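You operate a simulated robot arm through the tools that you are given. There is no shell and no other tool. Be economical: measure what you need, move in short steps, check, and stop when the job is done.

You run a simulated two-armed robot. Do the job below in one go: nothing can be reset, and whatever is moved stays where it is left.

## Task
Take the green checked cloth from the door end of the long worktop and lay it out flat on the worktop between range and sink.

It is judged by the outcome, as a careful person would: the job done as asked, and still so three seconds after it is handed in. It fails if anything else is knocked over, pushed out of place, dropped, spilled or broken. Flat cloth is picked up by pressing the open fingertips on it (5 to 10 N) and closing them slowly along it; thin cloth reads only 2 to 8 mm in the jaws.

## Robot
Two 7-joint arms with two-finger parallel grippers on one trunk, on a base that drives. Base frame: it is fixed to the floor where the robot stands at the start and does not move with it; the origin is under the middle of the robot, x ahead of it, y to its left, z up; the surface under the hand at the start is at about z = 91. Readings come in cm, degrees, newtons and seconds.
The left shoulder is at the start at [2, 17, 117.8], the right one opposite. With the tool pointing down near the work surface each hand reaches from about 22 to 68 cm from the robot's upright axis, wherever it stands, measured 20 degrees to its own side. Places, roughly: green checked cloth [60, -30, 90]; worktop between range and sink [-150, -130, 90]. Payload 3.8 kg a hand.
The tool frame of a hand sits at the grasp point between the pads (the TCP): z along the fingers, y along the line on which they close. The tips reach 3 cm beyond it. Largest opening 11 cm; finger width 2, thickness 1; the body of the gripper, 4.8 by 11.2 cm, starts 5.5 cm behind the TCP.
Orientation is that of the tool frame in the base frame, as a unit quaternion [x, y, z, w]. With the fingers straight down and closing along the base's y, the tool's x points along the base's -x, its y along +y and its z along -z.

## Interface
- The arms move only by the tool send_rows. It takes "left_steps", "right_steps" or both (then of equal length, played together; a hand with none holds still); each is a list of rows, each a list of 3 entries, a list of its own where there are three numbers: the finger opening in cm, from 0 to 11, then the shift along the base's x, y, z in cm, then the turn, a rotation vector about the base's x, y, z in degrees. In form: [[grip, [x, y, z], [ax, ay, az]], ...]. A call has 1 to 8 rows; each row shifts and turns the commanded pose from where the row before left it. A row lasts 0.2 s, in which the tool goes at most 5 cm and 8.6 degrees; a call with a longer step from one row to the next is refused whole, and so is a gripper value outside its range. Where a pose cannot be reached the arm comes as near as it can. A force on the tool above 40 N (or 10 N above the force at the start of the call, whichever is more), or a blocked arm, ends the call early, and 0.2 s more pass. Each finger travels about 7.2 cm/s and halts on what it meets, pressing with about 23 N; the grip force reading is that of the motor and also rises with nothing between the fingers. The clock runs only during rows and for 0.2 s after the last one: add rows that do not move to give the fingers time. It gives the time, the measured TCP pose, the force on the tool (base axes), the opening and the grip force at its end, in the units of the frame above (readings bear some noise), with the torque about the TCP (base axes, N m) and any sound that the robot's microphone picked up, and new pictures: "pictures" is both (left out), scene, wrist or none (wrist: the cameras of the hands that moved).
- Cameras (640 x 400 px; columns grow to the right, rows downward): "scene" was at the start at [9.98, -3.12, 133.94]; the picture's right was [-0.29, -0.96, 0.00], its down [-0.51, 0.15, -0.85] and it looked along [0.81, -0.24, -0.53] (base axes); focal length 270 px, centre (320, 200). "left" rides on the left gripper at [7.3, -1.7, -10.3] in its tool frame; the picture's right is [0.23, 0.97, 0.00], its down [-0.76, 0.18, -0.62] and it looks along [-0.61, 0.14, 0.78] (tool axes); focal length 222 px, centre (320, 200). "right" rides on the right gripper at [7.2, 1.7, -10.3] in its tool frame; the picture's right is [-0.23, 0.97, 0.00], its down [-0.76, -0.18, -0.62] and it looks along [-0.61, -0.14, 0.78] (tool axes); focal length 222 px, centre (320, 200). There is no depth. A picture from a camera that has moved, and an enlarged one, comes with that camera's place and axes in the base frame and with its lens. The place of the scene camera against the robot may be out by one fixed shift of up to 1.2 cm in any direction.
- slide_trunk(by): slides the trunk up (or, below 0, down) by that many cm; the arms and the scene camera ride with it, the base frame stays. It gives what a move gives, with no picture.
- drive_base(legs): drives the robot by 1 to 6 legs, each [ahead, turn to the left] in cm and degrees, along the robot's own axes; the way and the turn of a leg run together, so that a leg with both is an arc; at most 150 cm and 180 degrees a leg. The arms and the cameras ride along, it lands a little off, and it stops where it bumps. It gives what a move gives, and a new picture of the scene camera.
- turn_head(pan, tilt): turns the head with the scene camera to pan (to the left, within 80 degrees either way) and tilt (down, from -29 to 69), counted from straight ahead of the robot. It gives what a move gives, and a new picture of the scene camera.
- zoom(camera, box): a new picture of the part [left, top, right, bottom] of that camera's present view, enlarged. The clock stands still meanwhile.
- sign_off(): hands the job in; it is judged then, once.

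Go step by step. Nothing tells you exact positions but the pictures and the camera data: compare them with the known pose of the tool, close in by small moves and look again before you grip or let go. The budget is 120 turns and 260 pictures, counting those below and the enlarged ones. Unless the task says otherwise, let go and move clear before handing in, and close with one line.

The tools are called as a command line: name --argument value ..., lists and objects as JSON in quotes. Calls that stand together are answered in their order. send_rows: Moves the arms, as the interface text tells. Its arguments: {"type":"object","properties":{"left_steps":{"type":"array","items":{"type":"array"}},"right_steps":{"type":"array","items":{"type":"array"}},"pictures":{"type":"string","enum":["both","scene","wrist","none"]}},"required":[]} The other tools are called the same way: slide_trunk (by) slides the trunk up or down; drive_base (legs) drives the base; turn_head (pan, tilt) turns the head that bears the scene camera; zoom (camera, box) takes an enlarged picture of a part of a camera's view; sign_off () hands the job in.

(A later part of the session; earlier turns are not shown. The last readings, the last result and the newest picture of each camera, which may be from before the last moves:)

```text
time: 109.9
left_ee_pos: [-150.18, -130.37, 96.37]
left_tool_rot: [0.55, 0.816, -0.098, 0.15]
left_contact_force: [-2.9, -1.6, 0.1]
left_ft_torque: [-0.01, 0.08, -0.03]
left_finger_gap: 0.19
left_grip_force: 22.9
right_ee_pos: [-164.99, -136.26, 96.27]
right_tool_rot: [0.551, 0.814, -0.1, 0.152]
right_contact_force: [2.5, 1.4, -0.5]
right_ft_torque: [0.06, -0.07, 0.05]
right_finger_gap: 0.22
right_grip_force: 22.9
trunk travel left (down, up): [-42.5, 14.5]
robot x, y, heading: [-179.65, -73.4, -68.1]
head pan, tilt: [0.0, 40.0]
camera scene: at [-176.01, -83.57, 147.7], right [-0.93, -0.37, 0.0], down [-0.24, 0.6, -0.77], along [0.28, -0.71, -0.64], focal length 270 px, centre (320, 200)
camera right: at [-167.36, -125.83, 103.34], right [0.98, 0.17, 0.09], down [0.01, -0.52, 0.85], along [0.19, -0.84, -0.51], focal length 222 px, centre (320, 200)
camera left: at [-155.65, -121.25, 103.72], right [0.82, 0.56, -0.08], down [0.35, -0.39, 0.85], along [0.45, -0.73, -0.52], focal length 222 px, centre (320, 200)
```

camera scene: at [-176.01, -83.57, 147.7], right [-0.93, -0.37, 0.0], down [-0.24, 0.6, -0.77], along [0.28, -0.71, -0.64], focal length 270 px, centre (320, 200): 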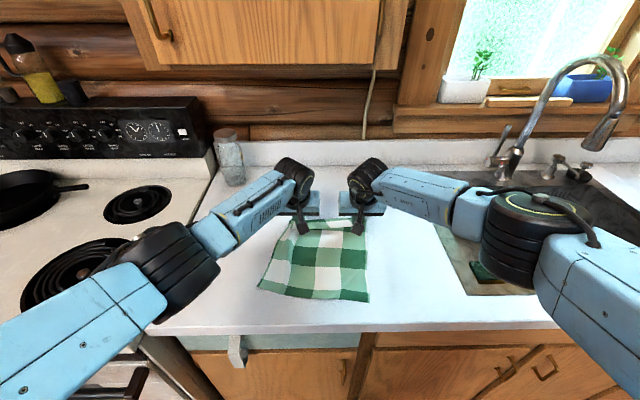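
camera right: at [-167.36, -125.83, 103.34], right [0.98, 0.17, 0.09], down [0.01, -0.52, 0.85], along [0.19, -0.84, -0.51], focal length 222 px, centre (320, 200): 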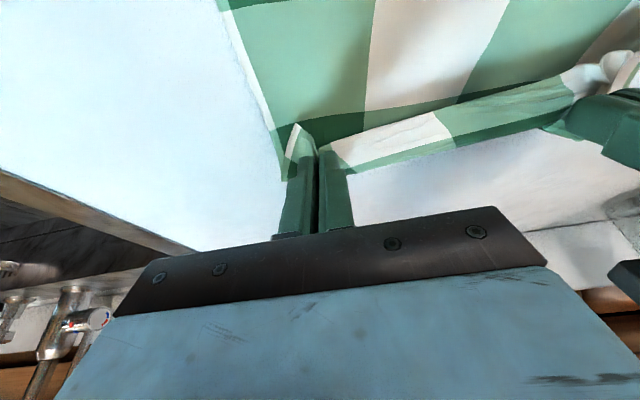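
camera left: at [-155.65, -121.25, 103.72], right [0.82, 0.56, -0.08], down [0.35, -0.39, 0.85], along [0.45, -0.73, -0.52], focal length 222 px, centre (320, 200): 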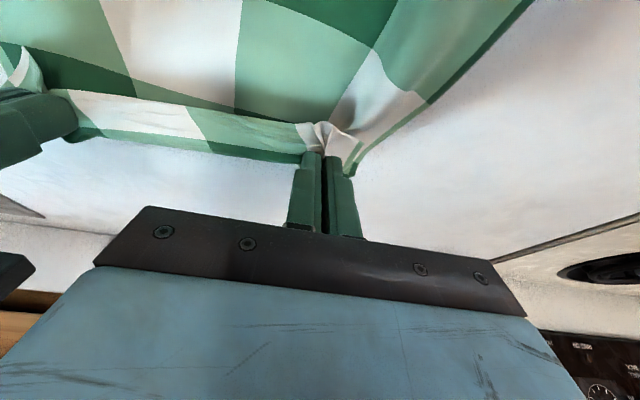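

The body now lies flat with a straight near hem; only the ~2 cm gripped margin at the far edge is folded back on top. I'll lower, release gently and look.

send_rows --left_steps '[[0, [0.2, -0.5, -1], [0, 0, 0]], [0, [0, 0, -0.8], [0, 0, 0]], [0.5, [0, 0, 0], [0, 0, 0]], [1.2, [0, 0, 0], [0, 0, 0]], [2, [0, 0, 0], [0, 0, 0]], [3, [0, 0, 0], [0, 0, 0]], [3.5, [0, 0, 1.5], [0, 0, 0]], [3.5, [-0.5, 1.2, 3.3], [0, 0, 0]]]' --right_steps '[[0, [0.2, -0.5, -1], [0, 0, 0]], [0, [0, 0, -0.8], [0, 0, 0]], [0.5, [0, 0, 0], [0, 0, 0]], [1.2, [0, 0, 0], [0, 0, 0]], [2, [0, 0, 0], [0, 0, 0]], [3, [0, 0, 0], [0, 0, 0]], [3.5, [0, 0, 1.5], [0, 0, 0]], [3.5, [-0.5, 1.2, 3.3], [0, 0, 0]]]' --pictures "wrist"

```text
time: 111.7
left_ee_pos: [-150.36, -129.4, 99.46]
left_tool_rot: [0.55, 0.816, -0.097, 0.149]
left_contact_force: [0.3, 0.0, 0.0]
left_ft_torque: [0.01, 0.01, 0.01]
left_finger_gap: 3.49
left_grip_force: 0.0
right_ee_pos: [-165.16, -135.47, 99.38]
right_tool_rot: [0.551, 0.814, -0.101, 0.154]
right_contact_force: [0.4, -0.3, -0.2]
right_ft_torque: [0.0, 0.01, -0.01]
right_finger_gap: 3.5
right_grip_force: 0.0
trunk travel left (down, up): [-42.5, 14.5]
robot x, y, heading: [-179.04, -73.13, -68.5]
head pan, tilt: [0.0, 40.0]
camera right: at [-167.6, -125.12, 106.46], right [0.98, 0.16, 0.09], down [0.01, -0.52, 0.85], along [0.18, -0.84, -0.51], focal length 222 px, centre (320, 200)
camera left: at [-155.92, -120.41, 106.79], right [0.82, 0.56, -0.07], down [0.35, -0.39, 0.85], along [0.45, -0.73, -0.52], focal length 222 px, centre (320, 200)
```

right: 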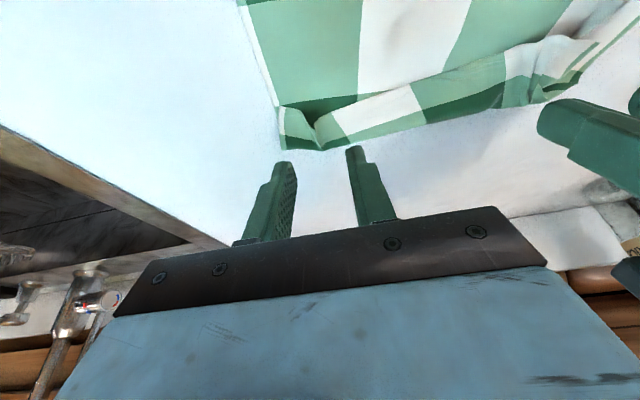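
left: 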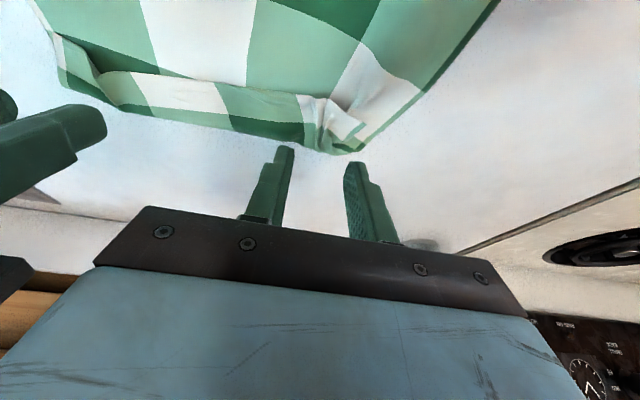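

The far margin is still folded back on top, about 3 cm. Its free edge stands up a little, so I'll sweep it open with the fingertips from my side, skimming just over the cloth.

send_rows --left_steps '[[6, [-0.85, 2.14, 0], [0, 0, 0]], [6, [-0.85, 2.13, 0], [0, 0, 0]], [6, [0, 0, -2.5], [0, 0, 0]], [6, [0, 0, -2], [0, 0, 0]], [6, [0, 0, -0.3], [0, 0, 0]], [6, [0, 0, 0], [0, 0, 0]]]' --right_steps '[[6, [-0.85, 2.14, 0], [0, 0, 0]], [6, [-0.85, 2.13, 0], [0, 0, 0]], [6, [0, 0, -2.5], [0, 0, 0]], [6, [0, 0, -2], [0, 0, 0]], [6, [0, 0, -0.3], [0, 0, 0]], [6, [0, 0, 0], [0, 0, 0]]]' --pictures "wrist"

```text
time: 113.1
left_ee_pos: [-152.14, -125.34, 94.55]
left_tool_rot: [0.55, 0.816, -0.097, 0.149]
left_contact_force: [-1.0, -0.3, 0.5]
left_ft_torque: [-0.02, -0.02, 0.0]
left_finger_gap: 6.02
left_grip_force: 0.1
right_ee_pos: [-166.83, -131.22, 94.49]
right_tool_rot: [0.552, 0.814, -0.101, 0.151]
right_contact_force: [-0.1, 0.2, 0.0]
right_ft_torque: [0.0, -0.02, 0.02]
right_finger_gap: 6.0
right_grip_force: 0.1
trunk travel left (down, up): [-42.5, 14.5]
robot x, y, heading: [-179.1, -73.44, -68.1]
head pan, tilt: [0.0, 40.0]
camera right: at [-169.36, -120.86, 101.62], right [0.98, 0.16, 0.08], down [0.01, -0.52, 0.85], along [0.18, -0.84, -0.51], focal length 222 px, centre (320, 200)
camera left: at [-157.61, -116.28, 101.91], right [0.82, 0.56, -0.08], down [0.35, -0.39, 0.85], along [0.45, -0.73, -0.52], focal length 222 px, centre (320, 200)
```

right: 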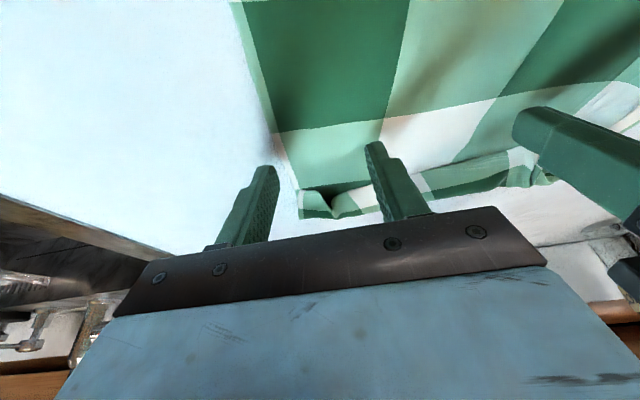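
left: 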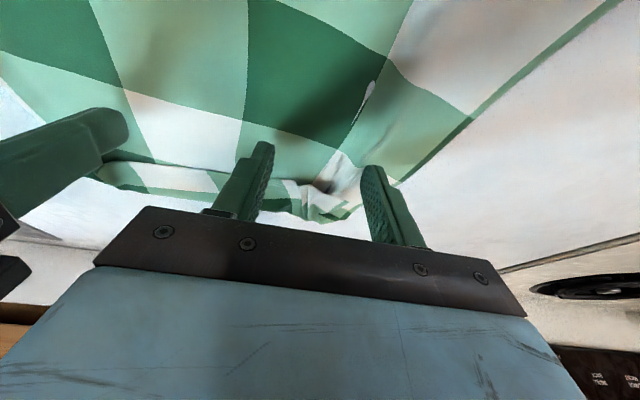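

Fingertips are on my side of the flap, just above the cloth. Sweep away slowly.

send_rows --left_steps '[[6, [0.2, -0.5, -0.15], [0, 0, 0]], [6, [0.45, -1.11, 0], [0, 0, 0]], [6, [0.45, -1.11, 0], [0, 0, 0]], [6, [0.45, -1.11, 0], [0, 0, 0]], [6, [0.45, -1.11, 0], [0, 0, 0]], [6, [0.45, -1.11, 0], [0, 0, 0]], [6, [0.45, -1.11, 0], [0, 0, 0]], [6, [0.45, -1.11, 0], [0, 0, 0]]]' --right_steps '[[6, [0.2, -0.5, -0.15], [0, 0, 0]], [6, [0.45, -1.11, 0], [0, 0, 0]], [6, [0.45, -1.11, 0], [0, 0, 0]], [6, [0.45, -1.11, 0], [0, 0, 0]], [6, [0.45, -1.11, 0], [0, 0, 0]], [6, [0.45, -1.11, 0], [0, 0, 0]], [6, [0.45, -1.11, 0], [0, 0, 0]], [6, [0.45, -1.11, 0], [0, 0, 0]]]' --pictures "both"

```text
time: 114.9
left_ee_pos: [-149.49, -131.02, 94.7]
left_tool_rot: [0.55, 0.816, -0.098, 0.148]
left_contact_force: [-0.5, 0.2, 0.1]
left_ft_torque: [0.0, -0.03, -0.01]
left_finger_gap: 6.01
left_grip_force: 0.0
left hand out of reach, approached as far as the arm can: row 6, 7, 8
right_ee_pos: [-164.44, -138.42, 94.66]
right_tool_rot: [0.552, 0.814, -0.1, 0.152]
right_contact_force: [0.3, -0.1, 0.6]
right_ft_torque: [-0.01, 0.03, 0.0]
right_finger_gap: 6.0
right_grip_force: 0.0
right hand out of reach, approached as far as the arm can: row 8
trunk travel left (down, up): [-42.5, 14.5]
robot x, y, heading: [-179.0, -73.14, -68.1]
head pan, tilt: [0.0, 40.0]
camera scene: at [-176.05, -83.65, 147.69], right [-0.93, -0.37, 0.0], down [-0.24, 0.6, -0.77], along [0.29, -0.71, -0.64], focal length 270 px, centre (320, 200)
camera right: at [-166.83, -128.01, 101.76], right [0.98, 0.17, 0.09], down [0.01, -0.52, 0.85], along [0.19, -0.84, -0.51], focal length 222 px, centre (320, 200)
camera left: at [-154.96, -122.01, 102.1], right [0.82, 0.56, -0.08], down [0.35, -0.39, 0.85], along [0.45, -0.73, -0.52], focal length 222 px, centre (320, 200)
```

scene: 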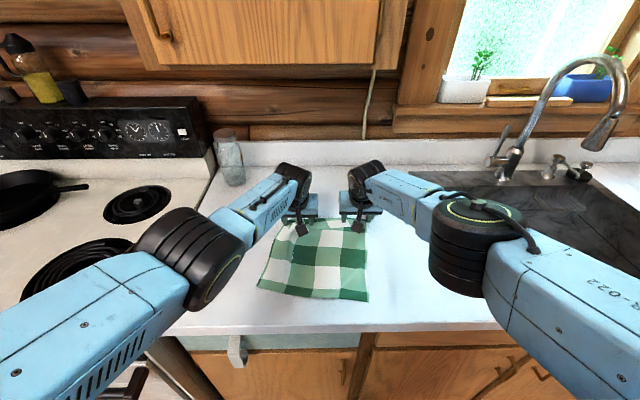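
right: 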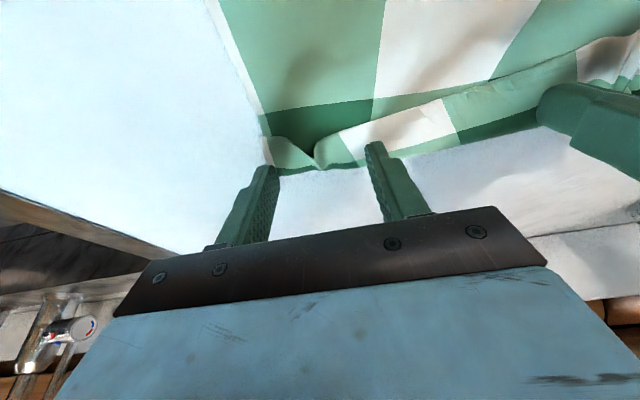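
left: 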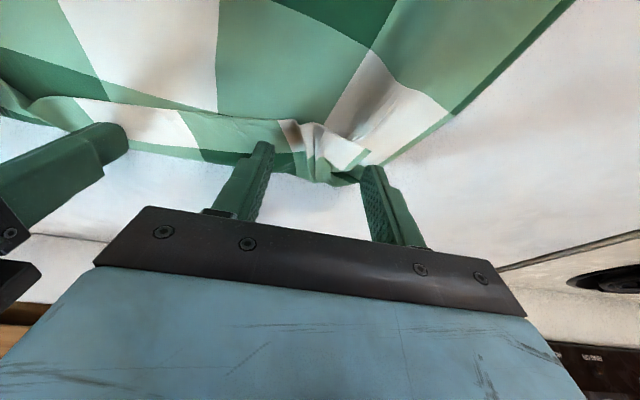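

The fold persists. I'll fix it the sure way: grip the far side just inside the folded margin (so the margin falls open when lifted), and repeat the over-the-edge draw. First raise the hands and move the base 4 cm nearer for reach.

send_rows --left_steps '[[4, [0, 0, 3], [0, 0, 0]], [4, [-0.37, 0.93, 4], [6.49, 2.63, 0]], [4, [-0.37, 0.93, 3], [6.49, 2.63, 0]], [4, [-0.74, 1.86, 0], [6.49, 2.63, 0]], [4, [-0.74, 1.86, 0], [0, 0, 0]]]' --right_steps '[[4, [0, 0, 3], [0, 0, 0]], [4, [-0.37, 0.93, 4], [6.49, 2.63, 0]], [4, [-0.37, 0.93, 3], [6.49, 2.63, 0]], [4, [-0.74, 1.86, 0], [6.49, 2.63, 0]], [4, [-0.74, 1.86, 0], [0, 0, 0]]]' --pictures "none"

drive_base --legs '[[4, 0]]'

zoom --camera "scene" --box '[220, 200, 400, 330]'

```text
time: 116.1
left_ee_pos: [-151.81, -125.39, 104.98]
left_tool_rot: [0.56, 0.829, 0.004, -0.003]
left_contact_force: [-0.8, 0.6, 0.0]
left_ft_torque: [-0.02, -0.02, -0.01]
left_finger_gap: 3.97
left_grip_force: 0.0
right_ee_pos: [-166.86, -132.7, 104.62]
right_tool_rot: [0.561, 0.828, 0.001, 0.0]
right_contact_force: [-0.4, 0.7, -0.5]
right_ft_torque: [-0.03, -0.04, 0.03]
right_finger_gap: 4.01
right_grip_force: 0.0
trunk travel left (down, up): [-42.5, 14.5]
robot x, y, heading: [-179.45, -73.16, -68.2]
head pan, tilt: [0.0, 40.0]
```

```text
time: 117.0
left_ee_pos: [-150.17, -129.17, 104.91]
left_tool_rot: [0.56, 0.829, 0.005, -0.003]
left_contact_force: [0.8, -0.7, -0.1]
left_ft_torque: [0.02, -0.01, -0.01]
left_finger_gap: 3.98
left_grip_force: 0.0
right_ee_pos: [-165.12, -136.52, 104.67]
right_tool_rot: [0.561, 0.828, 0.001, 0.0]
right_contact_force: [0.9, 0.4, 0.8]
right_ft_torque: [0.01, 0.02, 0.02]
right_finger_gap: 3.99
right_grip_force: 0.0
trunk travel left (down, up): [-42.5, 14.5]
robot x, y, heading: [-177.89, -76.83, -68.0]
head pan, tilt: [0.0, 40.0]
camera scene: at [-174.47, -87.45, 147.68], right [-0.93, -0.37, 0.0], down [-0.24, 0.6, -0.77], along [0.28, -0.71, -0.64], focal length 270 px, centre (320, 200)
```

scene: 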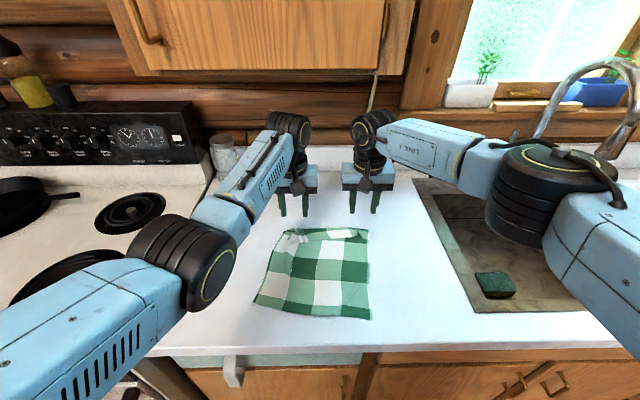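

```text
3.08 times, centred on (310, 265) of scene
camera zoom: at [-174.47, -87.45, 147.68], right [-0.93, -0.37, 0.0], down [-0.24, 0.6, -0.77], along [0.28, -0.71, -0.64], focal length 832 px, centre (351, 0)
```

zoom: 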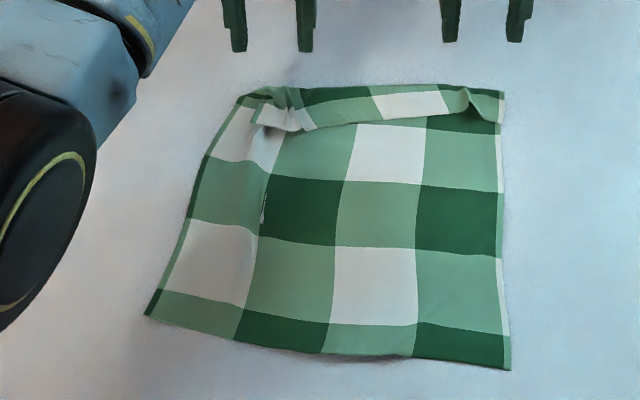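

Very good: the body is flat and square; only the far margin is folded over. I'll position both hands just on my side of that margin and look through the wrist cameras.

send_rows --left_steps '[[3.6, [1, -0.41, -2.3], [0, 0, 0]], [3.6, [1, -0.41, -2.3], [0, 0, 0]], [3.6, [0.97, -0.41, -2.3], [0, 0, 0]], [3.6, [0, 0, 0], [0, 0, 0]]]' --right_steps '[[3.6, [0.4, -0.2, -2.2], [0, 0, 0]], [3.6, [0.4, -0.2, -2.2], [0, 0, 0]], [3.6, [0.4, -0.2, -2.2], [0, 0, 0]], [3.6, [0, 0, 0], [0, 0, 0]]]' --pictures "wrist"

```text
time: 118.0
left_ee_pos: [-147.82, -129.71, 99.13]
left_tool_rot: [0.559, 0.829, 0.004, -0.002]
left_contact_force: [-0.2, -0.2, 0.2]
left_ft_torque: [-0.01, 0.02, -0.06]
left_finger_gap: 3.62
left_grip_force: 0.0
left hand out of reach, approached as far as the arm can: row 3
right_ee_pos: [-164.3, -136.71, 98.17]
right_tool_rot: [0.56, 0.828, 0.001, 0.0]
right_contact_force: [0.7, 0.0, 0.2]
right_ft_torque: [-0.01, 0.0, 0.0]
right_finger_gap: 3.61
right_grip_force: 0.1
right hand out of reach, approached as far as the arm can: row 3
trunk travel left (down, up): [-42.5, 14.5]
robot x, y, heading: [-177.74, -77.01, -68.1]
head pan, tilt: [0.0, 40.0]
camera right: at [-165.49, -129.28, 108.47], right [0.99, 0.15, 0.0], down [0.12, -0.77, 0.62], along [0.09, -0.62, -0.78], focal length 222 px, centre (320, 200)
camera left: at [-151.99, -123.67, 109.73], right [0.82, 0.58, 0.01], down [0.45, -0.65, 0.62], along [0.36, -0.5, -0.79], focal length 222 px, centre (320, 200)
```

right: 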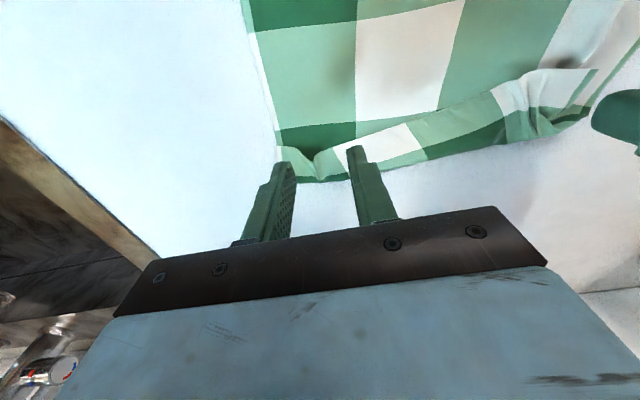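
left: 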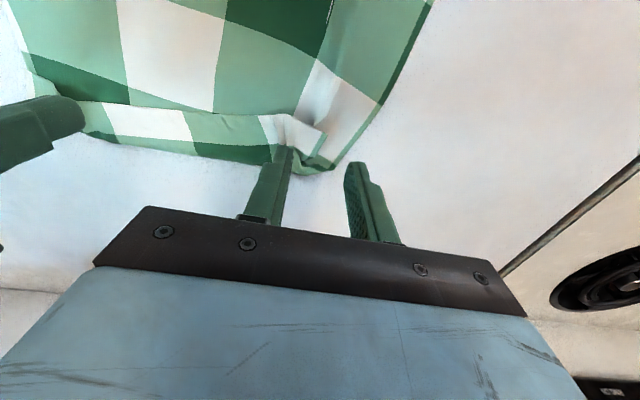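

I'm at the arms' reach limit because the trunk is high. I'll shift to the grip spots while raising the hands 10 cm, then lower the trunk 10 cm.

send_rows --left_steps '[[3.6, [0, 0, 3.5], [0, 0, 0]], [3.6, [-0.28, 1.23, 3.5], [0, 0, 0]], [3.6, [-0.29, 1.24, 2.2], [0, 0, 0]]]' --right_steps '[[3.6, [0, 0, 3.5], [0, 0, 0]], [3.6, [-0.13, 0.32, 3.5], [0, 0, 0]], [3.6, [-0.13, 0.33, 3.1], [0, 0, 0]]]' --pictures "none"

slide_trunk --by -10

```text
time: 118.8
left_ee_pos: [-148.4, -126.89, 108.35]
left_tool_rot: [0.559, 0.829, 0.005, -0.002]
left_contact_force: [0.6, -0.3, -0.8]
left_ft_torque: [-0.02, 0.0, -0.01]
left_finger_gap: 3.62
left_grip_force: 0.0
right_ee_pos: [-164.47, -135.88, 108.29]
right_tool_rot: [0.561, 0.828, 0.001, 0.0]
right_contact_force: [0.5, -0.2, 0.4]
right_ft_torque: [-0.05, 0.02, 0.0]
right_finger_gap: 3.63
right_grip_force: 0.1
trunk travel left (down, up): [-42.5, 14.5]
robot x, y, heading: [-177.9, -76.96, -68.1]
head pan, tilt: [0.0, 40.0]
```

```text
time: 120.1
left_ee_pos: [-148.45, -127.03, 98.45]
left_tool_rot: [0.559, 0.829, 0.005, -0.002]
left_contact_force: [1.3, -0.1, -0.5]
left_ft_torque: [-0.01, 0.02, 0.0]
left_finger_gap: 3.59
left_grip_force: 0.0
right_ee_pos: [-164.45, -135.83, 98.22]
right_tool_rot: [0.561, 0.828, 0.001, 0.001]
right_contact_force: [-0.3, 0.5, -0.1]
right_ft_torque: [-0.02, -0.03, 0.01]
right_finger_gap: 3.59
right_grip_force: 0.1
trunk travel left (down, up): [-32.5, 24.5]
robot x, y, heading: [-177.71, -77.01, -68.3]
head pan, tilt: [0.0, 40.0]
```

send_rows --left_steps '[[3.6, [0, 0, -1.5], [0, 0, 0]], [3.6, [0, 0, -1.5], [0, 0, 0]], [3.6, [0, 0, -0.6], [0, 0, 0]], [3.6, [0, 0, 0], [0, 0, 0]]]' --right_steps '[[3.6, [0, 0, -1.5], [0, 0, 0]], [3.6, [0, 0, -1.5], [0, 0, 0]], [3.6, [0, 0, -0.6], [0, 0, 0]], [3.6, [0, 0, 0], [0, 0, 0]]]' --pictures "wrist"

```text
time: 121.1
left_ee_pos: [-148.37, -127.01, 94.69]
left_tool_rot: [0.559, 0.829, 0.004, -0.003]
left_contact_force: [0.8, 0.2, -0.6]
left_ft_torque: [0.01, 0.02, -0.02]
left_finger_gap: 3.61
left_grip_force: 0.0
right_ee_pos: [-164.42, -135.87, 94.63]
right_tool_rot: [0.56, 0.828, 0.001, 0.0]
right_contact_force: [-0.2, 0.6, -0.9]
right_ft_torque: [0.01, 0.02, 0.02]
right_finger_gap: 3.61
right_grip_force: 0.1
trunk travel left (down, up): [-32.5, 24.5]
robot x, y, heading: [-178.28, -77.11, -68.1]
head pan, tilt: [0.0, 40.0]
camera right: at [-165.63, -128.45, 104.96], right [0.99, 0.15, 0.0], down [0.12, -0.77, 0.62], along [0.09, -0.62, -0.78], focal length 222 px, centre (320, 200)
camera left: at [-152.63, -120.92, 105.32], right [0.82, 0.58, 0.01], down [0.45, -0.65, 0.62], along [0.36, -0.5, -0.79], focal length 222 px, centre (320, 200)
```

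right: 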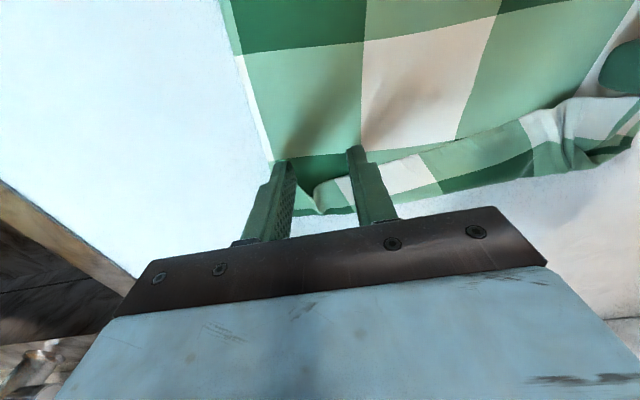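
left: 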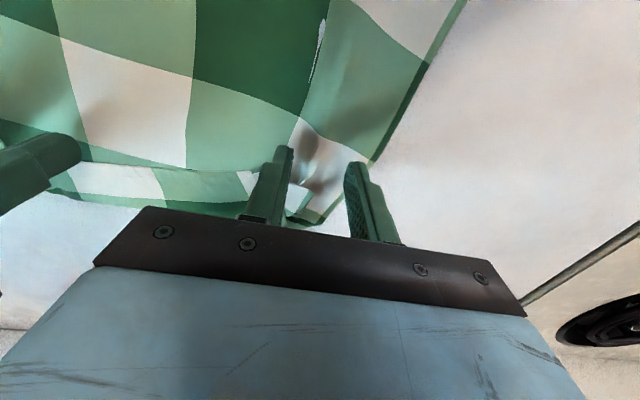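

Well placed; nudge the left 0.6 cm inward, press, and close slowly.

send_rows --left_steps '[[3.6, [-0.56, -0.22, 0], [0, 0, 0]], [3.6, [0, 0, -0.5], [0, 0, 0]], [3.6, [0, 0, -0.1], [0, 0, 0]], [3.6, [0, 0, 0], [0, 0, 0]]]' --right_steps '[[3.6, [-0.15, 0.37, 0], [0, 0, 0]], [3.6, [0, 0, -0.5], [0, 0, 0]], [3.6, [0, 0, -0.1], [0, 0, 0]], [3.6, [0, 0, 0], [0, 0, 0]]]' --pictures "none"

```text
time: 122.1
left_ee_pos: [-149.02, -127.19, 94.25]
left_tool_rot: [0.559, 0.829, 0.004, -0.002]
left_contact_force: [0.5, -0.3, 0.1]
left_ft_torque: [-0.02, -0.01, -0.01]
left_finger_gap: 3.59
left_grip_force: 0.1
right_ee_pos: [-164.45, -135.61, 94.08]
right_tool_rot: [0.56, 0.828, 0.0, 0.0]
right_contact_force: [0.4, -0.3, 6.5]
right_ft_torque: [-0.06, 0.13, 0.06]
right_finger_gap: 3.59
right_grip_force: 0.1
trunk travel left (down, up): [-32.5, 24.5]
robot x, y, heading: [-177.42, -76.96, -68.0]
head pan, tilt: [0.0, 40.0]
```

send_rows --left_steps '[[3.6, [0, 0, -0.15], [0, 0, 0]], [3.2, [0, 0, -0.05], [0, 0, 0]], [2.6, [0, 0, 0], [0, 0, 0]], [2, [0, 0, 0], [0, 0, 0]], [1.4, [0, 0, 0], [0, 0, 0]], [0.8, [0, 0, 0], [0, 0, 0]], [0, [0, 0, 0], [0, 0, 0]], [0, [0, 0, 0], [0, 0, 0]]]' --right_steps '[[3.6, [0, 0, 0], [0, 0, 0]], [3.2, [0, 0, 0], [0, 0, 0]], [2.6, [0, 0, 0], [0, 0, 0]], [2, [0, 0, 0], [0, 0, 0]], [1.4, [0, 0, 0], [0, 0, 0]], [0.8, [0, 0, 0], [0, 0, 0]], [0, [0, 0, 0], [0, 0, 0]], [0, [0, 0, 0], [0, 0, 0]]]' --pictures "wrist"

```text
time: 123.9
left_ee_pos: [-149.04, -127.09, 93.98]
left_tool_rot: [0.559, 0.829, 0.004, -0.002]
left_contact_force: [-3.9, -3.1, 9.6]
left_ft_torque: [-0.13, 0.16, 0.04]
left_finger_gap: 0.2
left_grip_force: 22.7
right_ee_pos: [-164.53, -135.32, 94.1]
right_tool_rot: [0.56, 0.828, 0.002, 0.002]
right_contact_force: [5.0, 2.4, 8.9]
right_ft_torque: [0.11, -0.12, -0.07]
right_finger_gap: 0.17
right_grip_force: 23.0
trunk travel left (down, up): [-32.5, 24.5]
robot x, y, heading: [-177.84, -76.83, -68.1]
head pan, tilt: [0.0, 40.0]
camera right: at [-165.77, -127.95, 104.47], right [0.99, 0.15, 0.0], down [0.12, -0.77, 0.62], along [0.1, -0.62, -0.78], focal length 222 px, centre (320, 200)
camera left: at [-153.3, -121.07, 104.65], right [0.82, 0.57, 0.0], down [0.45, -0.64, 0.62], along [0.36, -0.5, -0.79], focal length 222 px, centre (320, 200)
```

right: 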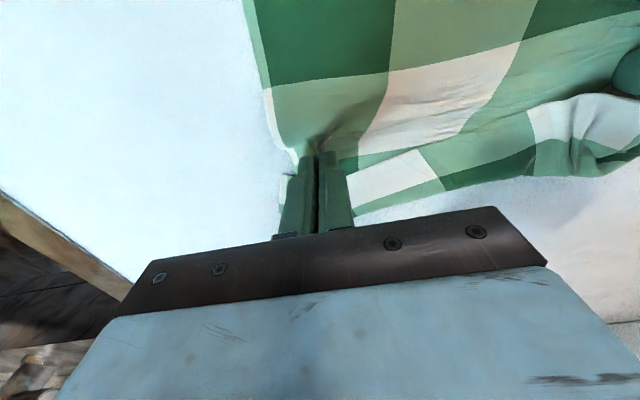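
left: 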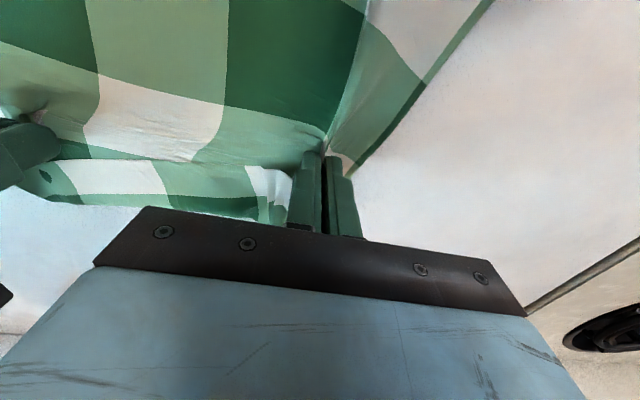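

Gripped. Lift and start back.

send_rows --left_steps '[[0, [-0.3, -0.12, 0.5], [0, 0, 0]], [0, [0, 0, 2.5], [0, 0, 0]], [0, [0, 0, 4], [0, 0, 0]], [0, [0, 0, 4], [0, 0, 0]], [0, [-0.75, 1.85, 4], [0, 0, 0]], [0, [-0.75, 1.85, 4], [0, 0, 0]], [0, [-0.75, 1.85, 4], [0, 0, 0]], [0, [-0.75, 1.85, 4], [0, 0, 0]]]' --right_steps '[[0, [0.3, 0.12, 0.5], [0, 0, 0]], [0, [0, 0, 2.5], [0, 0, 0]], [0, [0, 0, 4], [0, 0, 0]], [0, [0, 0, 4], [0, 0, 0]], [0, [-0.75, 1.85, 4], [0, 0, 0]], [0, [-0.75, 1.85, 4], [0, 0, 0]], [0, [-0.75, 1.85, 4], [0, 0, 0]], [0, [-0.75, 1.85, 4], [0, 0, 0]]]' --pictures "both"

```text
time: 125.7
left_ee_pos: [-152.37, -119.72, 121.08]
left_tool_rot: [0.559, 0.829, 0.005, -0.002]
left_contact_force: [-2.4, 0.4, -0.8]
left_ft_torque: [-0.06, 0.06, 0.01]
left_finger_gap: 0.2
left_grip_force: 22.9
right_ee_pos: [-167.4, -127.82, 121.15]
right_tool_rot: [0.56, 0.828, 0.0, 0.002]
right_contact_force: [0.7, 0.6, 0.7]
right_ft_torque: [-0.03, -0.06, 0.01]
right_finger_gap: 0.2
right_grip_force: 22.9
trunk travel left (down, up): [-32.5, 24.5]
robot x, y, heading: [-177.67, -77.12, -68.0]
head pan, tilt: [0.0, 40.0]
camera scene: at [-174.58, -87.15, 137.71], right [-0.93, -0.37, 0.0], down [-0.24, 0.6, -0.77], along [0.29, -0.71, -0.64], focal length 270 px, centre (320, 200)
camera right: at [-168.57, -120.4, 131.49], right [0.99, 0.15, 0.0], down [0.12, -0.77, 0.62], along [0.1, -0.62, -0.78], focal length 222 px, centre (320, 200)
camera left: at [-156.62, -113.63, 131.62], right [0.82, 0.58, 0.01], down [0.45, -0.65, 0.62], along [0.36, -0.5, -0.79], focal length 222 px, centre (320, 200)
```

scene: 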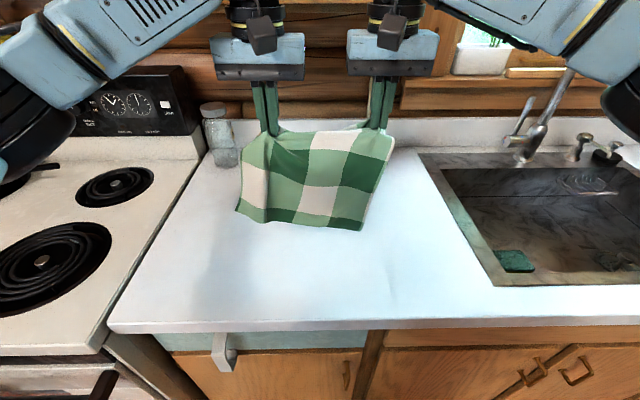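
right: 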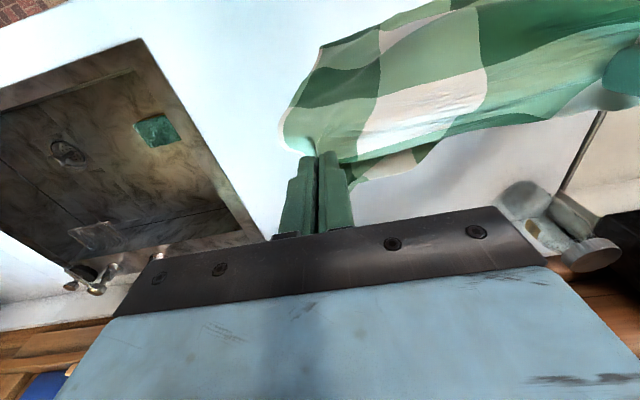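
left: 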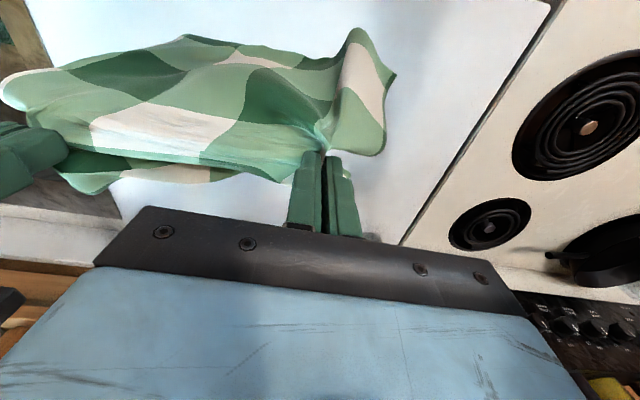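

The margin has fallen open on the far side as planned. Carry the cloth back to hang over the front edge again.

send_rows --left_steps '[[0, [-1.37, 3.4, 0], [0, 0, 0]], [0, [-1.37, 3.4, 0], [0, 0, 0]], [0, [-1.37, 3.4, 0], [0, 0, 0]], [0, [-1.37, 3.4, 0], [0, 0, 0]], [0, [-1.37, 3.4, 0], [0, 0, 0]], [0, [-1.37, 3.4, 0], [0, 0, 0]], [0, [0, 0, -4], [0, 0, 0]], [0, [0, 0, -4], [0, 0, 0]]]' --right_steps '[[0, [-1.48, 3.68, 0], [0, 0, 0]], [0, [-1.48, 3.68, 0], [0, 0, 0]], [0, [-1.48, 3.68, 0], [0, 0, 0]], [0, [-1.48, 3.68, 0], [0, 0, 0]], [0, [-1.48, 3.68, 0], [0, 0, 0]], [0, [-1.48, 3.68, 0], [0, 0, 0]], [0, [0, 0, -4], [0, 0, 0]], [0, [0, 0, -4], [0, 0, 0]]]' --pictures "both"

```text
time: 127.5
left_ee_pos: [-160.52, -99.47, 112.77]
left_tool_rot: [0.559, 0.829, 0.004, -0.001]
left_contact_force: [-0.8, 0.4, -0.6]
left_ft_torque: [-0.01, 0.03, -0.02]
left_finger_gap: 0.2
left_grip_force: 22.9
right_ee_pos: [-176.12, -105.82, 112.99]
right_tool_rot: [0.561, 0.828, 0.001, 0.002]
right_contact_force: [1.3, 1.9, -0.4]
right_ft_torque: [0.02, -0.06, -0.03]
right_finger_gap: 0.14
right_grip_force: 22.7
trunk travel left (down, up): [-32.5, 24.5]
robot x, y, heading: [-177.72, -76.84, -68.1]
head pan, tilt: [0.0, 40.0]
camera scene: at [-174.53, -87.27, 137.69], right [-0.93, -0.37, 0.0], down [-0.24, 0.6, -0.77], along [0.29, -0.71, -0.64], focal length 270 px, centre (320, 200)
camera right: at [-177.4, -98.42, 123.35], right [0.99, 0.15, 0.0], down [0.11, -0.77, 0.62], along [0.1, -0.62, -0.78], focal length 222 px, centre (320, 200)
camera left: at [-164.72, -93.41, 123.46], right [0.82, 0.58, 0.01], down [0.45, -0.64, 0.62], along [0.36, -0.5, -0.79], focal length 222 px, centre (320, 200)
```

scene: 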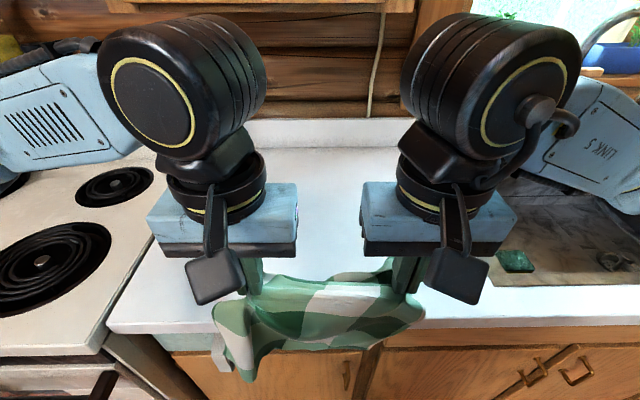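
right: 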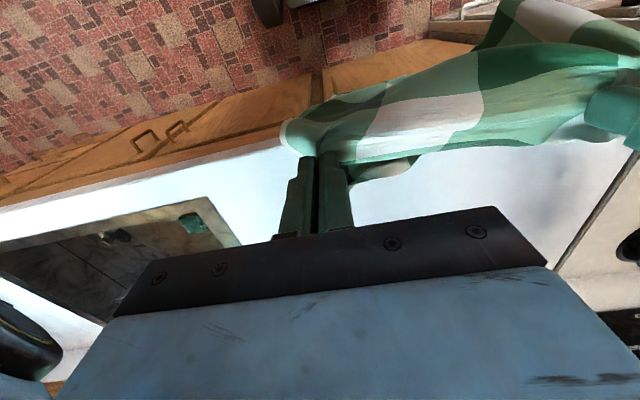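
left: 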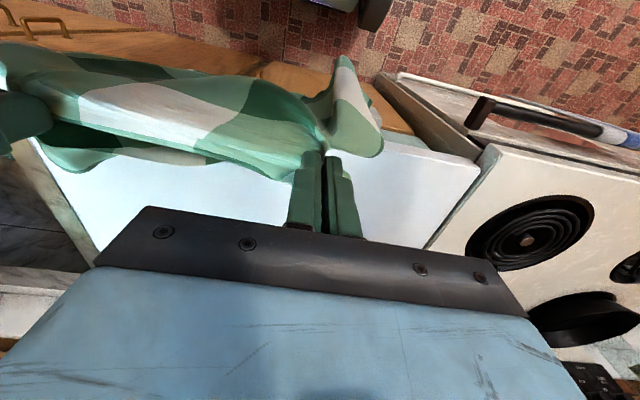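

I'll shift 4 cm right to stay clear of the drawer handle, lower slightly, then draw forward at a height that keeps the far margin off the surface.

send_rows --left_steps '[[0, [-1.85, -0.75, -1], [0, 0, 0]], [0, [-1.85, -0.75, -1], [0, 0, 0]], [0, [0.93, -2.32, 0], [0, 0, 0]], [0, [0.93, -2.32, 0], [0, 0, 0]], [0, [0.93, -2.32, 0], [0, 0, 0]], [0, [0.93, -2.32, 0], [0, 0, 0]], [0, [0.93, -2.32, 0], [0, 0, 0]], [0, [0.93, -2.32, 0], [0, 0, 0]]]' --right_steps '[[0, [-1.85, -0.75, -1], [0, 0, 0]], [0, [-1.85, -0.75, -1], [0, 0, 0]], [0, [0.93, -2.32, 0], [0, 0, 0]], [0, [0.93, -2.32, 0], [0, 0, 0]], [0, [0.93, -2.32, 0], [0, 0, 0]], [0, [0.93, -2.32, 0], [0, 0, 0]], [0, [0.93, -2.32, 0], [0, 0, 0]], [0, [0.93, -2.32, 0], [0, 0, 0]]]' --pictures "both"

```text
time: 129.3
left_ee_pos: [-158.55, -115.02, 110.89]
left_tool_rot: [0.56, 0.829, 0.004, -0.002]
left_contact_force: [-2.2, -0.7, -0.2]
left_ft_torque: [0.0, 0.05, 0.02]
left_finger_gap: 0.19
left_grip_force: 22.8
right_ee_pos: [-174.19, -121.4, 111.03]
right_tool_rot: [0.56, 0.828, 0.001, 0.001]
right_contact_force: [1.3, 0.4, 0.5]
right_ft_torque: [0.02, -0.04, -0.04]
right_finger_gap: 0.17
right_grip_force: 22.9
trunk travel left (down, up): [-32.5, 24.5]
robot x, y, heading: [-177.5, -77.03, -68.3]
head pan, tilt: [0.0, 40.0]
camera scene: at [-174.49, -87.36, 137.68], right [-0.93, -0.37, 0.0], down [-0.24, 0.6, -0.77], along [0.28, -0.71, -0.64], focal length 270 px, centre (320, 200)
camera right: at [-175.44, -114.01, 121.39], right [0.99, 0.15, 0.0], down [0.12, -0.77, 0.62], along [0.09, -0.62, -0.78], focal length 222 px, centre (320, 200)
camera left: at [-162.84, -109.0, 121.48], right [0.82, 0.58, 0.01], down [0.45, -0.65, 0.62], along [0.36, -0.5, -0.79], focal length 222 px, centre (320, 200)
```

scene: 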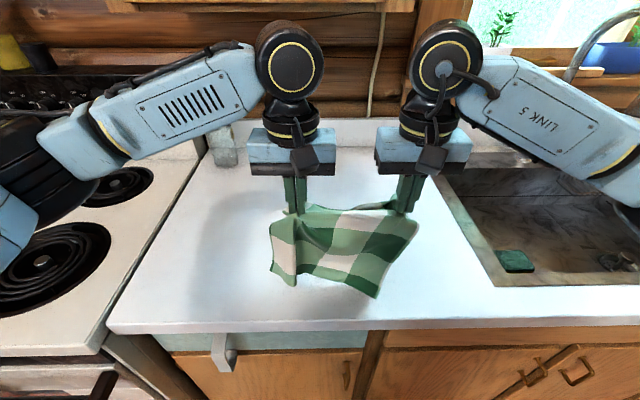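
right: 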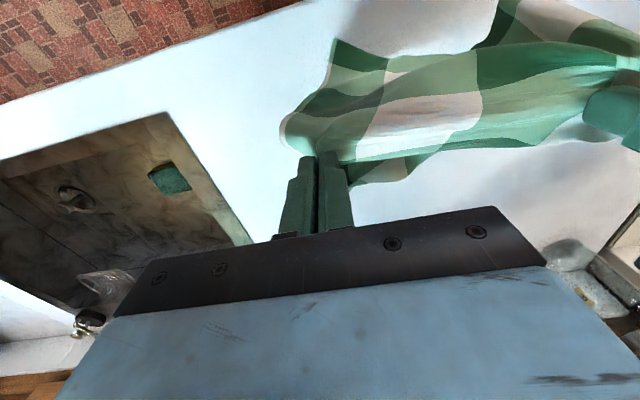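
left: 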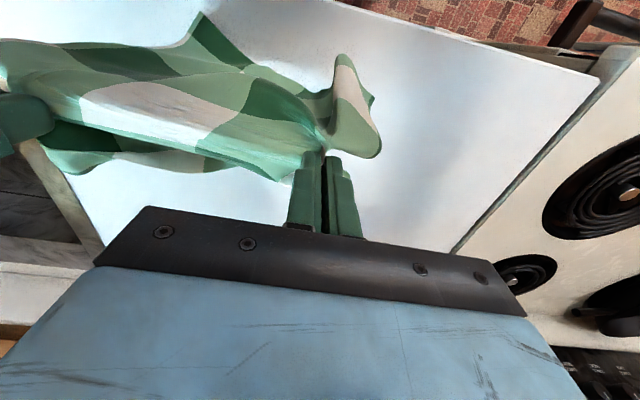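

The margin hangs free on the far side. Continue away at this height, tilting the fingers forward.

send_rows --left_steps '[[0, [0.97, -2.41, -1.1], [0, 0, 0]], [0, [0.97, -2.41, -1.1], [0, 0, 0]], [0, [0.97, -2.41, -1.1], [-6.49, -2.63, 0]], [0, [0.97, -2.41, -1.1], [-6.49, -2.63, 0]], [0, [0.97, -2.41, -1.1], [-6.49, -2.63, 0]], [0, [0.97, -2.41, -0.5], [-6.49, -2.63, 0]], [0, [0, 0, 0], [0, 0, 0]]]' --right_steps '[[0, [0.97, -2.41, -1.1], [0, 0, 0]], [0, [0.97, -2.41, -1.1], [0, 0, 0]], [0, [0.97, -2.41, -1.1], [-6.49, -2.63, 0]], [0, [0.97, -2.41, -1.1], [-6.49, -2.63, 0]], [0, [0.97, -2.41, -1.1], [-6.49, -2.63, 0]], [0, [0.97, -2.41, -0.5], [-6.49, -2.63, 0]], [0, [0, 0, 0], [0, 0, 0]]]' --pictures "both"

```text
time: 130.9
left_ee_pos: [-152.85, -129.53, 105.07]
left_tool_rot: [0.543, 0.805, -0.131, 0.199]
left_contact_force: [-1.9, 0.6, 0.3]
left_ft_torque: [-0.01, 0.07, 0.0]
left_finger_gap: 0.2
left_grip_force: 22.7
right_ee_pos: [-168.53, -135.78, 104.99]
right_tool_rot: [0.544, 0.803, -0.134, 0.202]
right_contact_force: [1.0, 0.5, -0.4]
right_ft_torque: [0.0, -0.04, -0.01]
right_finger_gap: 0.17
right_grip_force: 22.8
trunk travel left (down, up): [-32.5, 24.5]
robot x, y, heading: [-177.6, -77.1, -68.1]
head pan, tilt: [0.0, 40.0]
camera scene: at [-174.53, -87.27, 137.7], right [-0.93, -0.37, 0.0], down [-0.24, 0.6, -0.77], along [0.29, -0.71, -0.64], focal length 270 px, centre (320, 200)
camera right: at [-171.22, -124.66, 110.77], right [0.98, 0.18, 0.11], down [-0.03, -0.42, 0.91], along [0.21, -0.89, -0.4], focal length 222 px, centre (320, 200)
camera left: at [-158.6, -119.66, 110.93], right [0.83, 0.55, -0.1], down [0.31, -0.29, 0.91], along [0.47, -0.78, -0.41], focal length 222 px, centre (320, 200)
```

scene: 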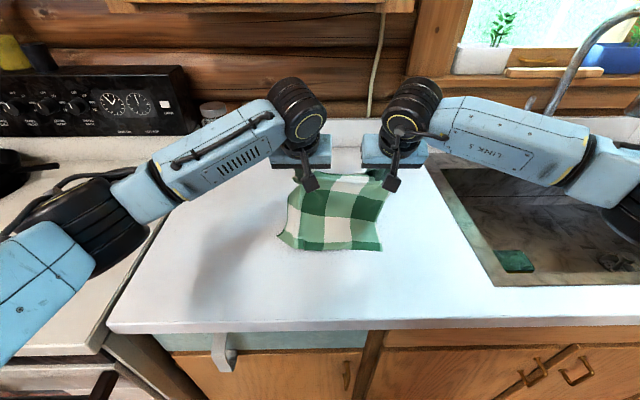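
right: 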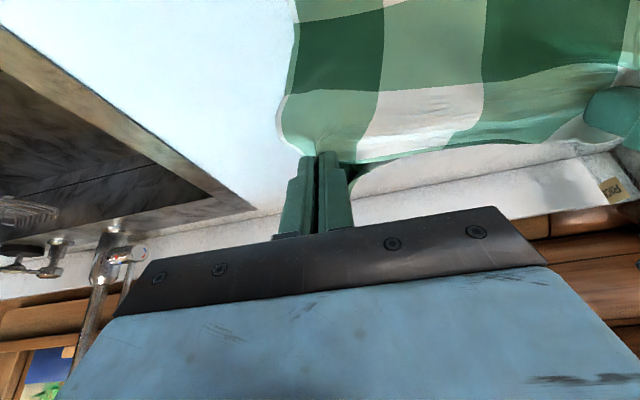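
left: 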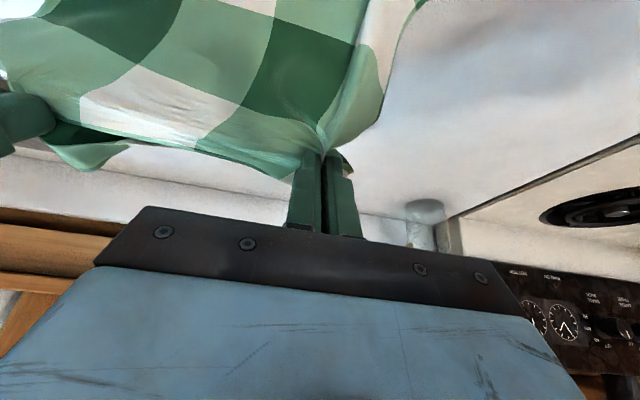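

The margin beyond my grip is too long to lay this way. Better: lay that margin flat near the front edge with the body hanging over the front, then shift each grip in turn to the very far edge and draw the cloth on. First go back to the front edge.

send_rows --left_steps '[[0, [-0.37, 0.93, 3.5], [6.49, 2.63, 0]], [0, [-0.37, 0.93, 3.5], [6.49, 2.63, 0]], [0, [-0.37, 0.93, 3.5], [6.49, 2.63, 0]], [0, [-1.65, 4.08, 0], [6.49, 2.63, 0]], [0, [-1.65, 4.08, 0], [0, 0, 0]], [0, [-1.65, 4.08, 0], [0, 0, 0]], [0, [-1.65, 4.08, 0], [0, 0, 0]], [0, [-1.65, 4.08, 0], [0, 0, 0]]]' --right_steps '[[0, [-0.37, 0.93, 3.5], [6.49, 2.63, 0]], [0, [-0.37, 0.93, 3.5], [6.49, 2.63, 0]], [0, [-0.37, 0.93, 3.5], [6.49, 2.63, 0]], [0, [-1.65, 4.08, 0], [6.49, 2.63, 0]], [0, [-1.65, 4.08, 0], [0, 0, 0]], [0, [-1.65, 4.08, 0], [0, 0, 0]], [0, [-1.65, 4.08, 0], [0, 0, 0]], [0, [-1.65, 4.08, 0], [0, 0, 0]]]' --pictures "none"

send_rows --left_steps '[[0, [-1.12, 2.78, 0], [0, 0, 0]], [0, [-1.12, 2.78, 0], [0, 0, 0]], [0, [0, 0, 0], [0, 0, 0]], [0, [0, 0, -4], [0, 0, 0]], [0, [0, 0, -4], [0, 0, 0]], [0, [0, 0, -2], [0, 0, 0]], [0, [0, 0, 0], [0, 0, 0]]]' --right_steps '[[0, [-1.12, 2.78, 0], [0, 0, 0]], [0, [-1.12, 2.78, 0], [0, 0, 0]], [0, [0, 0, 0], [0, 0, 0]], [0, [0, 0, -4], [0, 0, 0]], [0, [0, 0, -4], [0, 0, 0]], [0, [0, 0, -2], [0, 0, 0]], [0, [0, 0, 0], [0, 0, 0]]]' --pictures "both"

```text
time: 132.7
left_ee_pos: [-162.27, -106.15, 115.52]
left_tool_rot: [0.558, 0.83, 0.005, -0.002]
left_contact_force: [-1.2, -1.1, -0.2]
left_ft_torque: [-0.03, 0.03, -0.01]
left_finger_gap: 0.21
left_grip_force: 23.1
right_ee_pos: [-177.78, -112.4, 115.61]
right_tool_rot: [0.561, 0.828, 0.0, 0.002]
right_contact_force: [0.9, 0.8, -0.8]
right_ft_torque: [0.04, -0.07, -0.01]
right_finger_gap: 0.2
right_grip_force: 23.1
trunk travel left (down, up): [-32.5, 24.5]
robot x, y, heading: [-177.55, -76.85, -68.2]
head pan, tilt: [0.0, 40.0]
```

```text
time: 134.3
left_ee_pos: [-164.36, -100.71, 105.6]
left_tool_rot: [0.559, 0.829, 0.003, -0.002]
left_contact_force: [-0.9, -0.4, 0.7]
left_ft_torque: [-0.05, 0.06, 0.02]
left_finger_gap: 0.2
left_grip_force: 23.1
right_ee_pos: [-180.12, -106.97, 105.5]
right_tool_rot: [0.56, 0.828, 0.0, 0.001]
right_contact_force: [1.6, 0.4, 0.5]
right_ft_torque: [0.03, -0.04, -0.02]
right_finger_gap: 0.18
right_grip_force: 23.0
trunk travel left (down, up): [-32.5, 24.5]
robot x, y, heading: [-178.06, -77.32, -68.0]
head pan, tilt: [0.0, 40.0]
camera scene: at [-174.52, -87.29, 137.7], right [-0.93, -0.37, 0.0], down [-0.24, 0.6, -0.77], along [0.29, -0.71, -0.64], focal length 270 px, centre (320, 200)
camera right: at [-181.36, -99.55, 115.86], right [0.99, 0.15, 0.0], down [0.12, -0.77, 0.62], along [0.09, -0.62, -0.78], focal length 222 px, centre (320, 200)
camera left: at [-168.59, -94.69, 116.04], right [0.82, 0.58, 0.01], down [0.45, -0.65, 0.62], along [0.36, -0.5, -0.79], focal length 222 px, centre (320, 200)
```

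scene: 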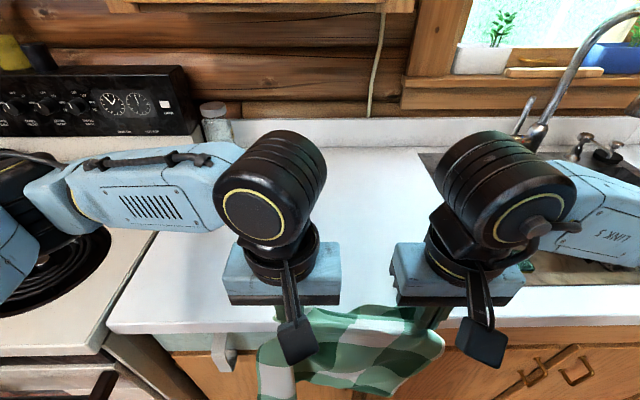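
right: 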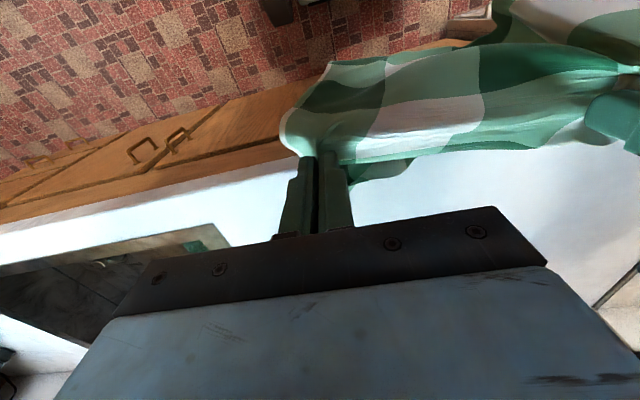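
left: 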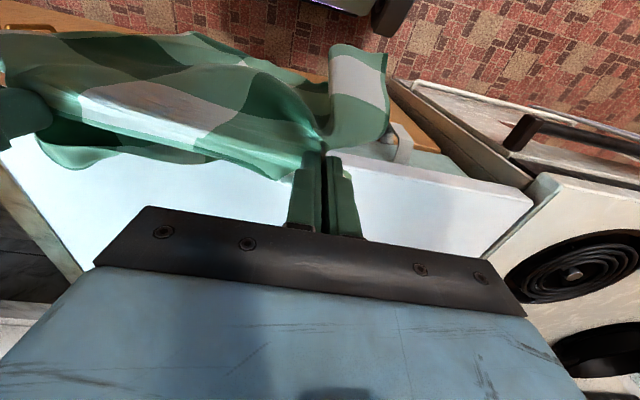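

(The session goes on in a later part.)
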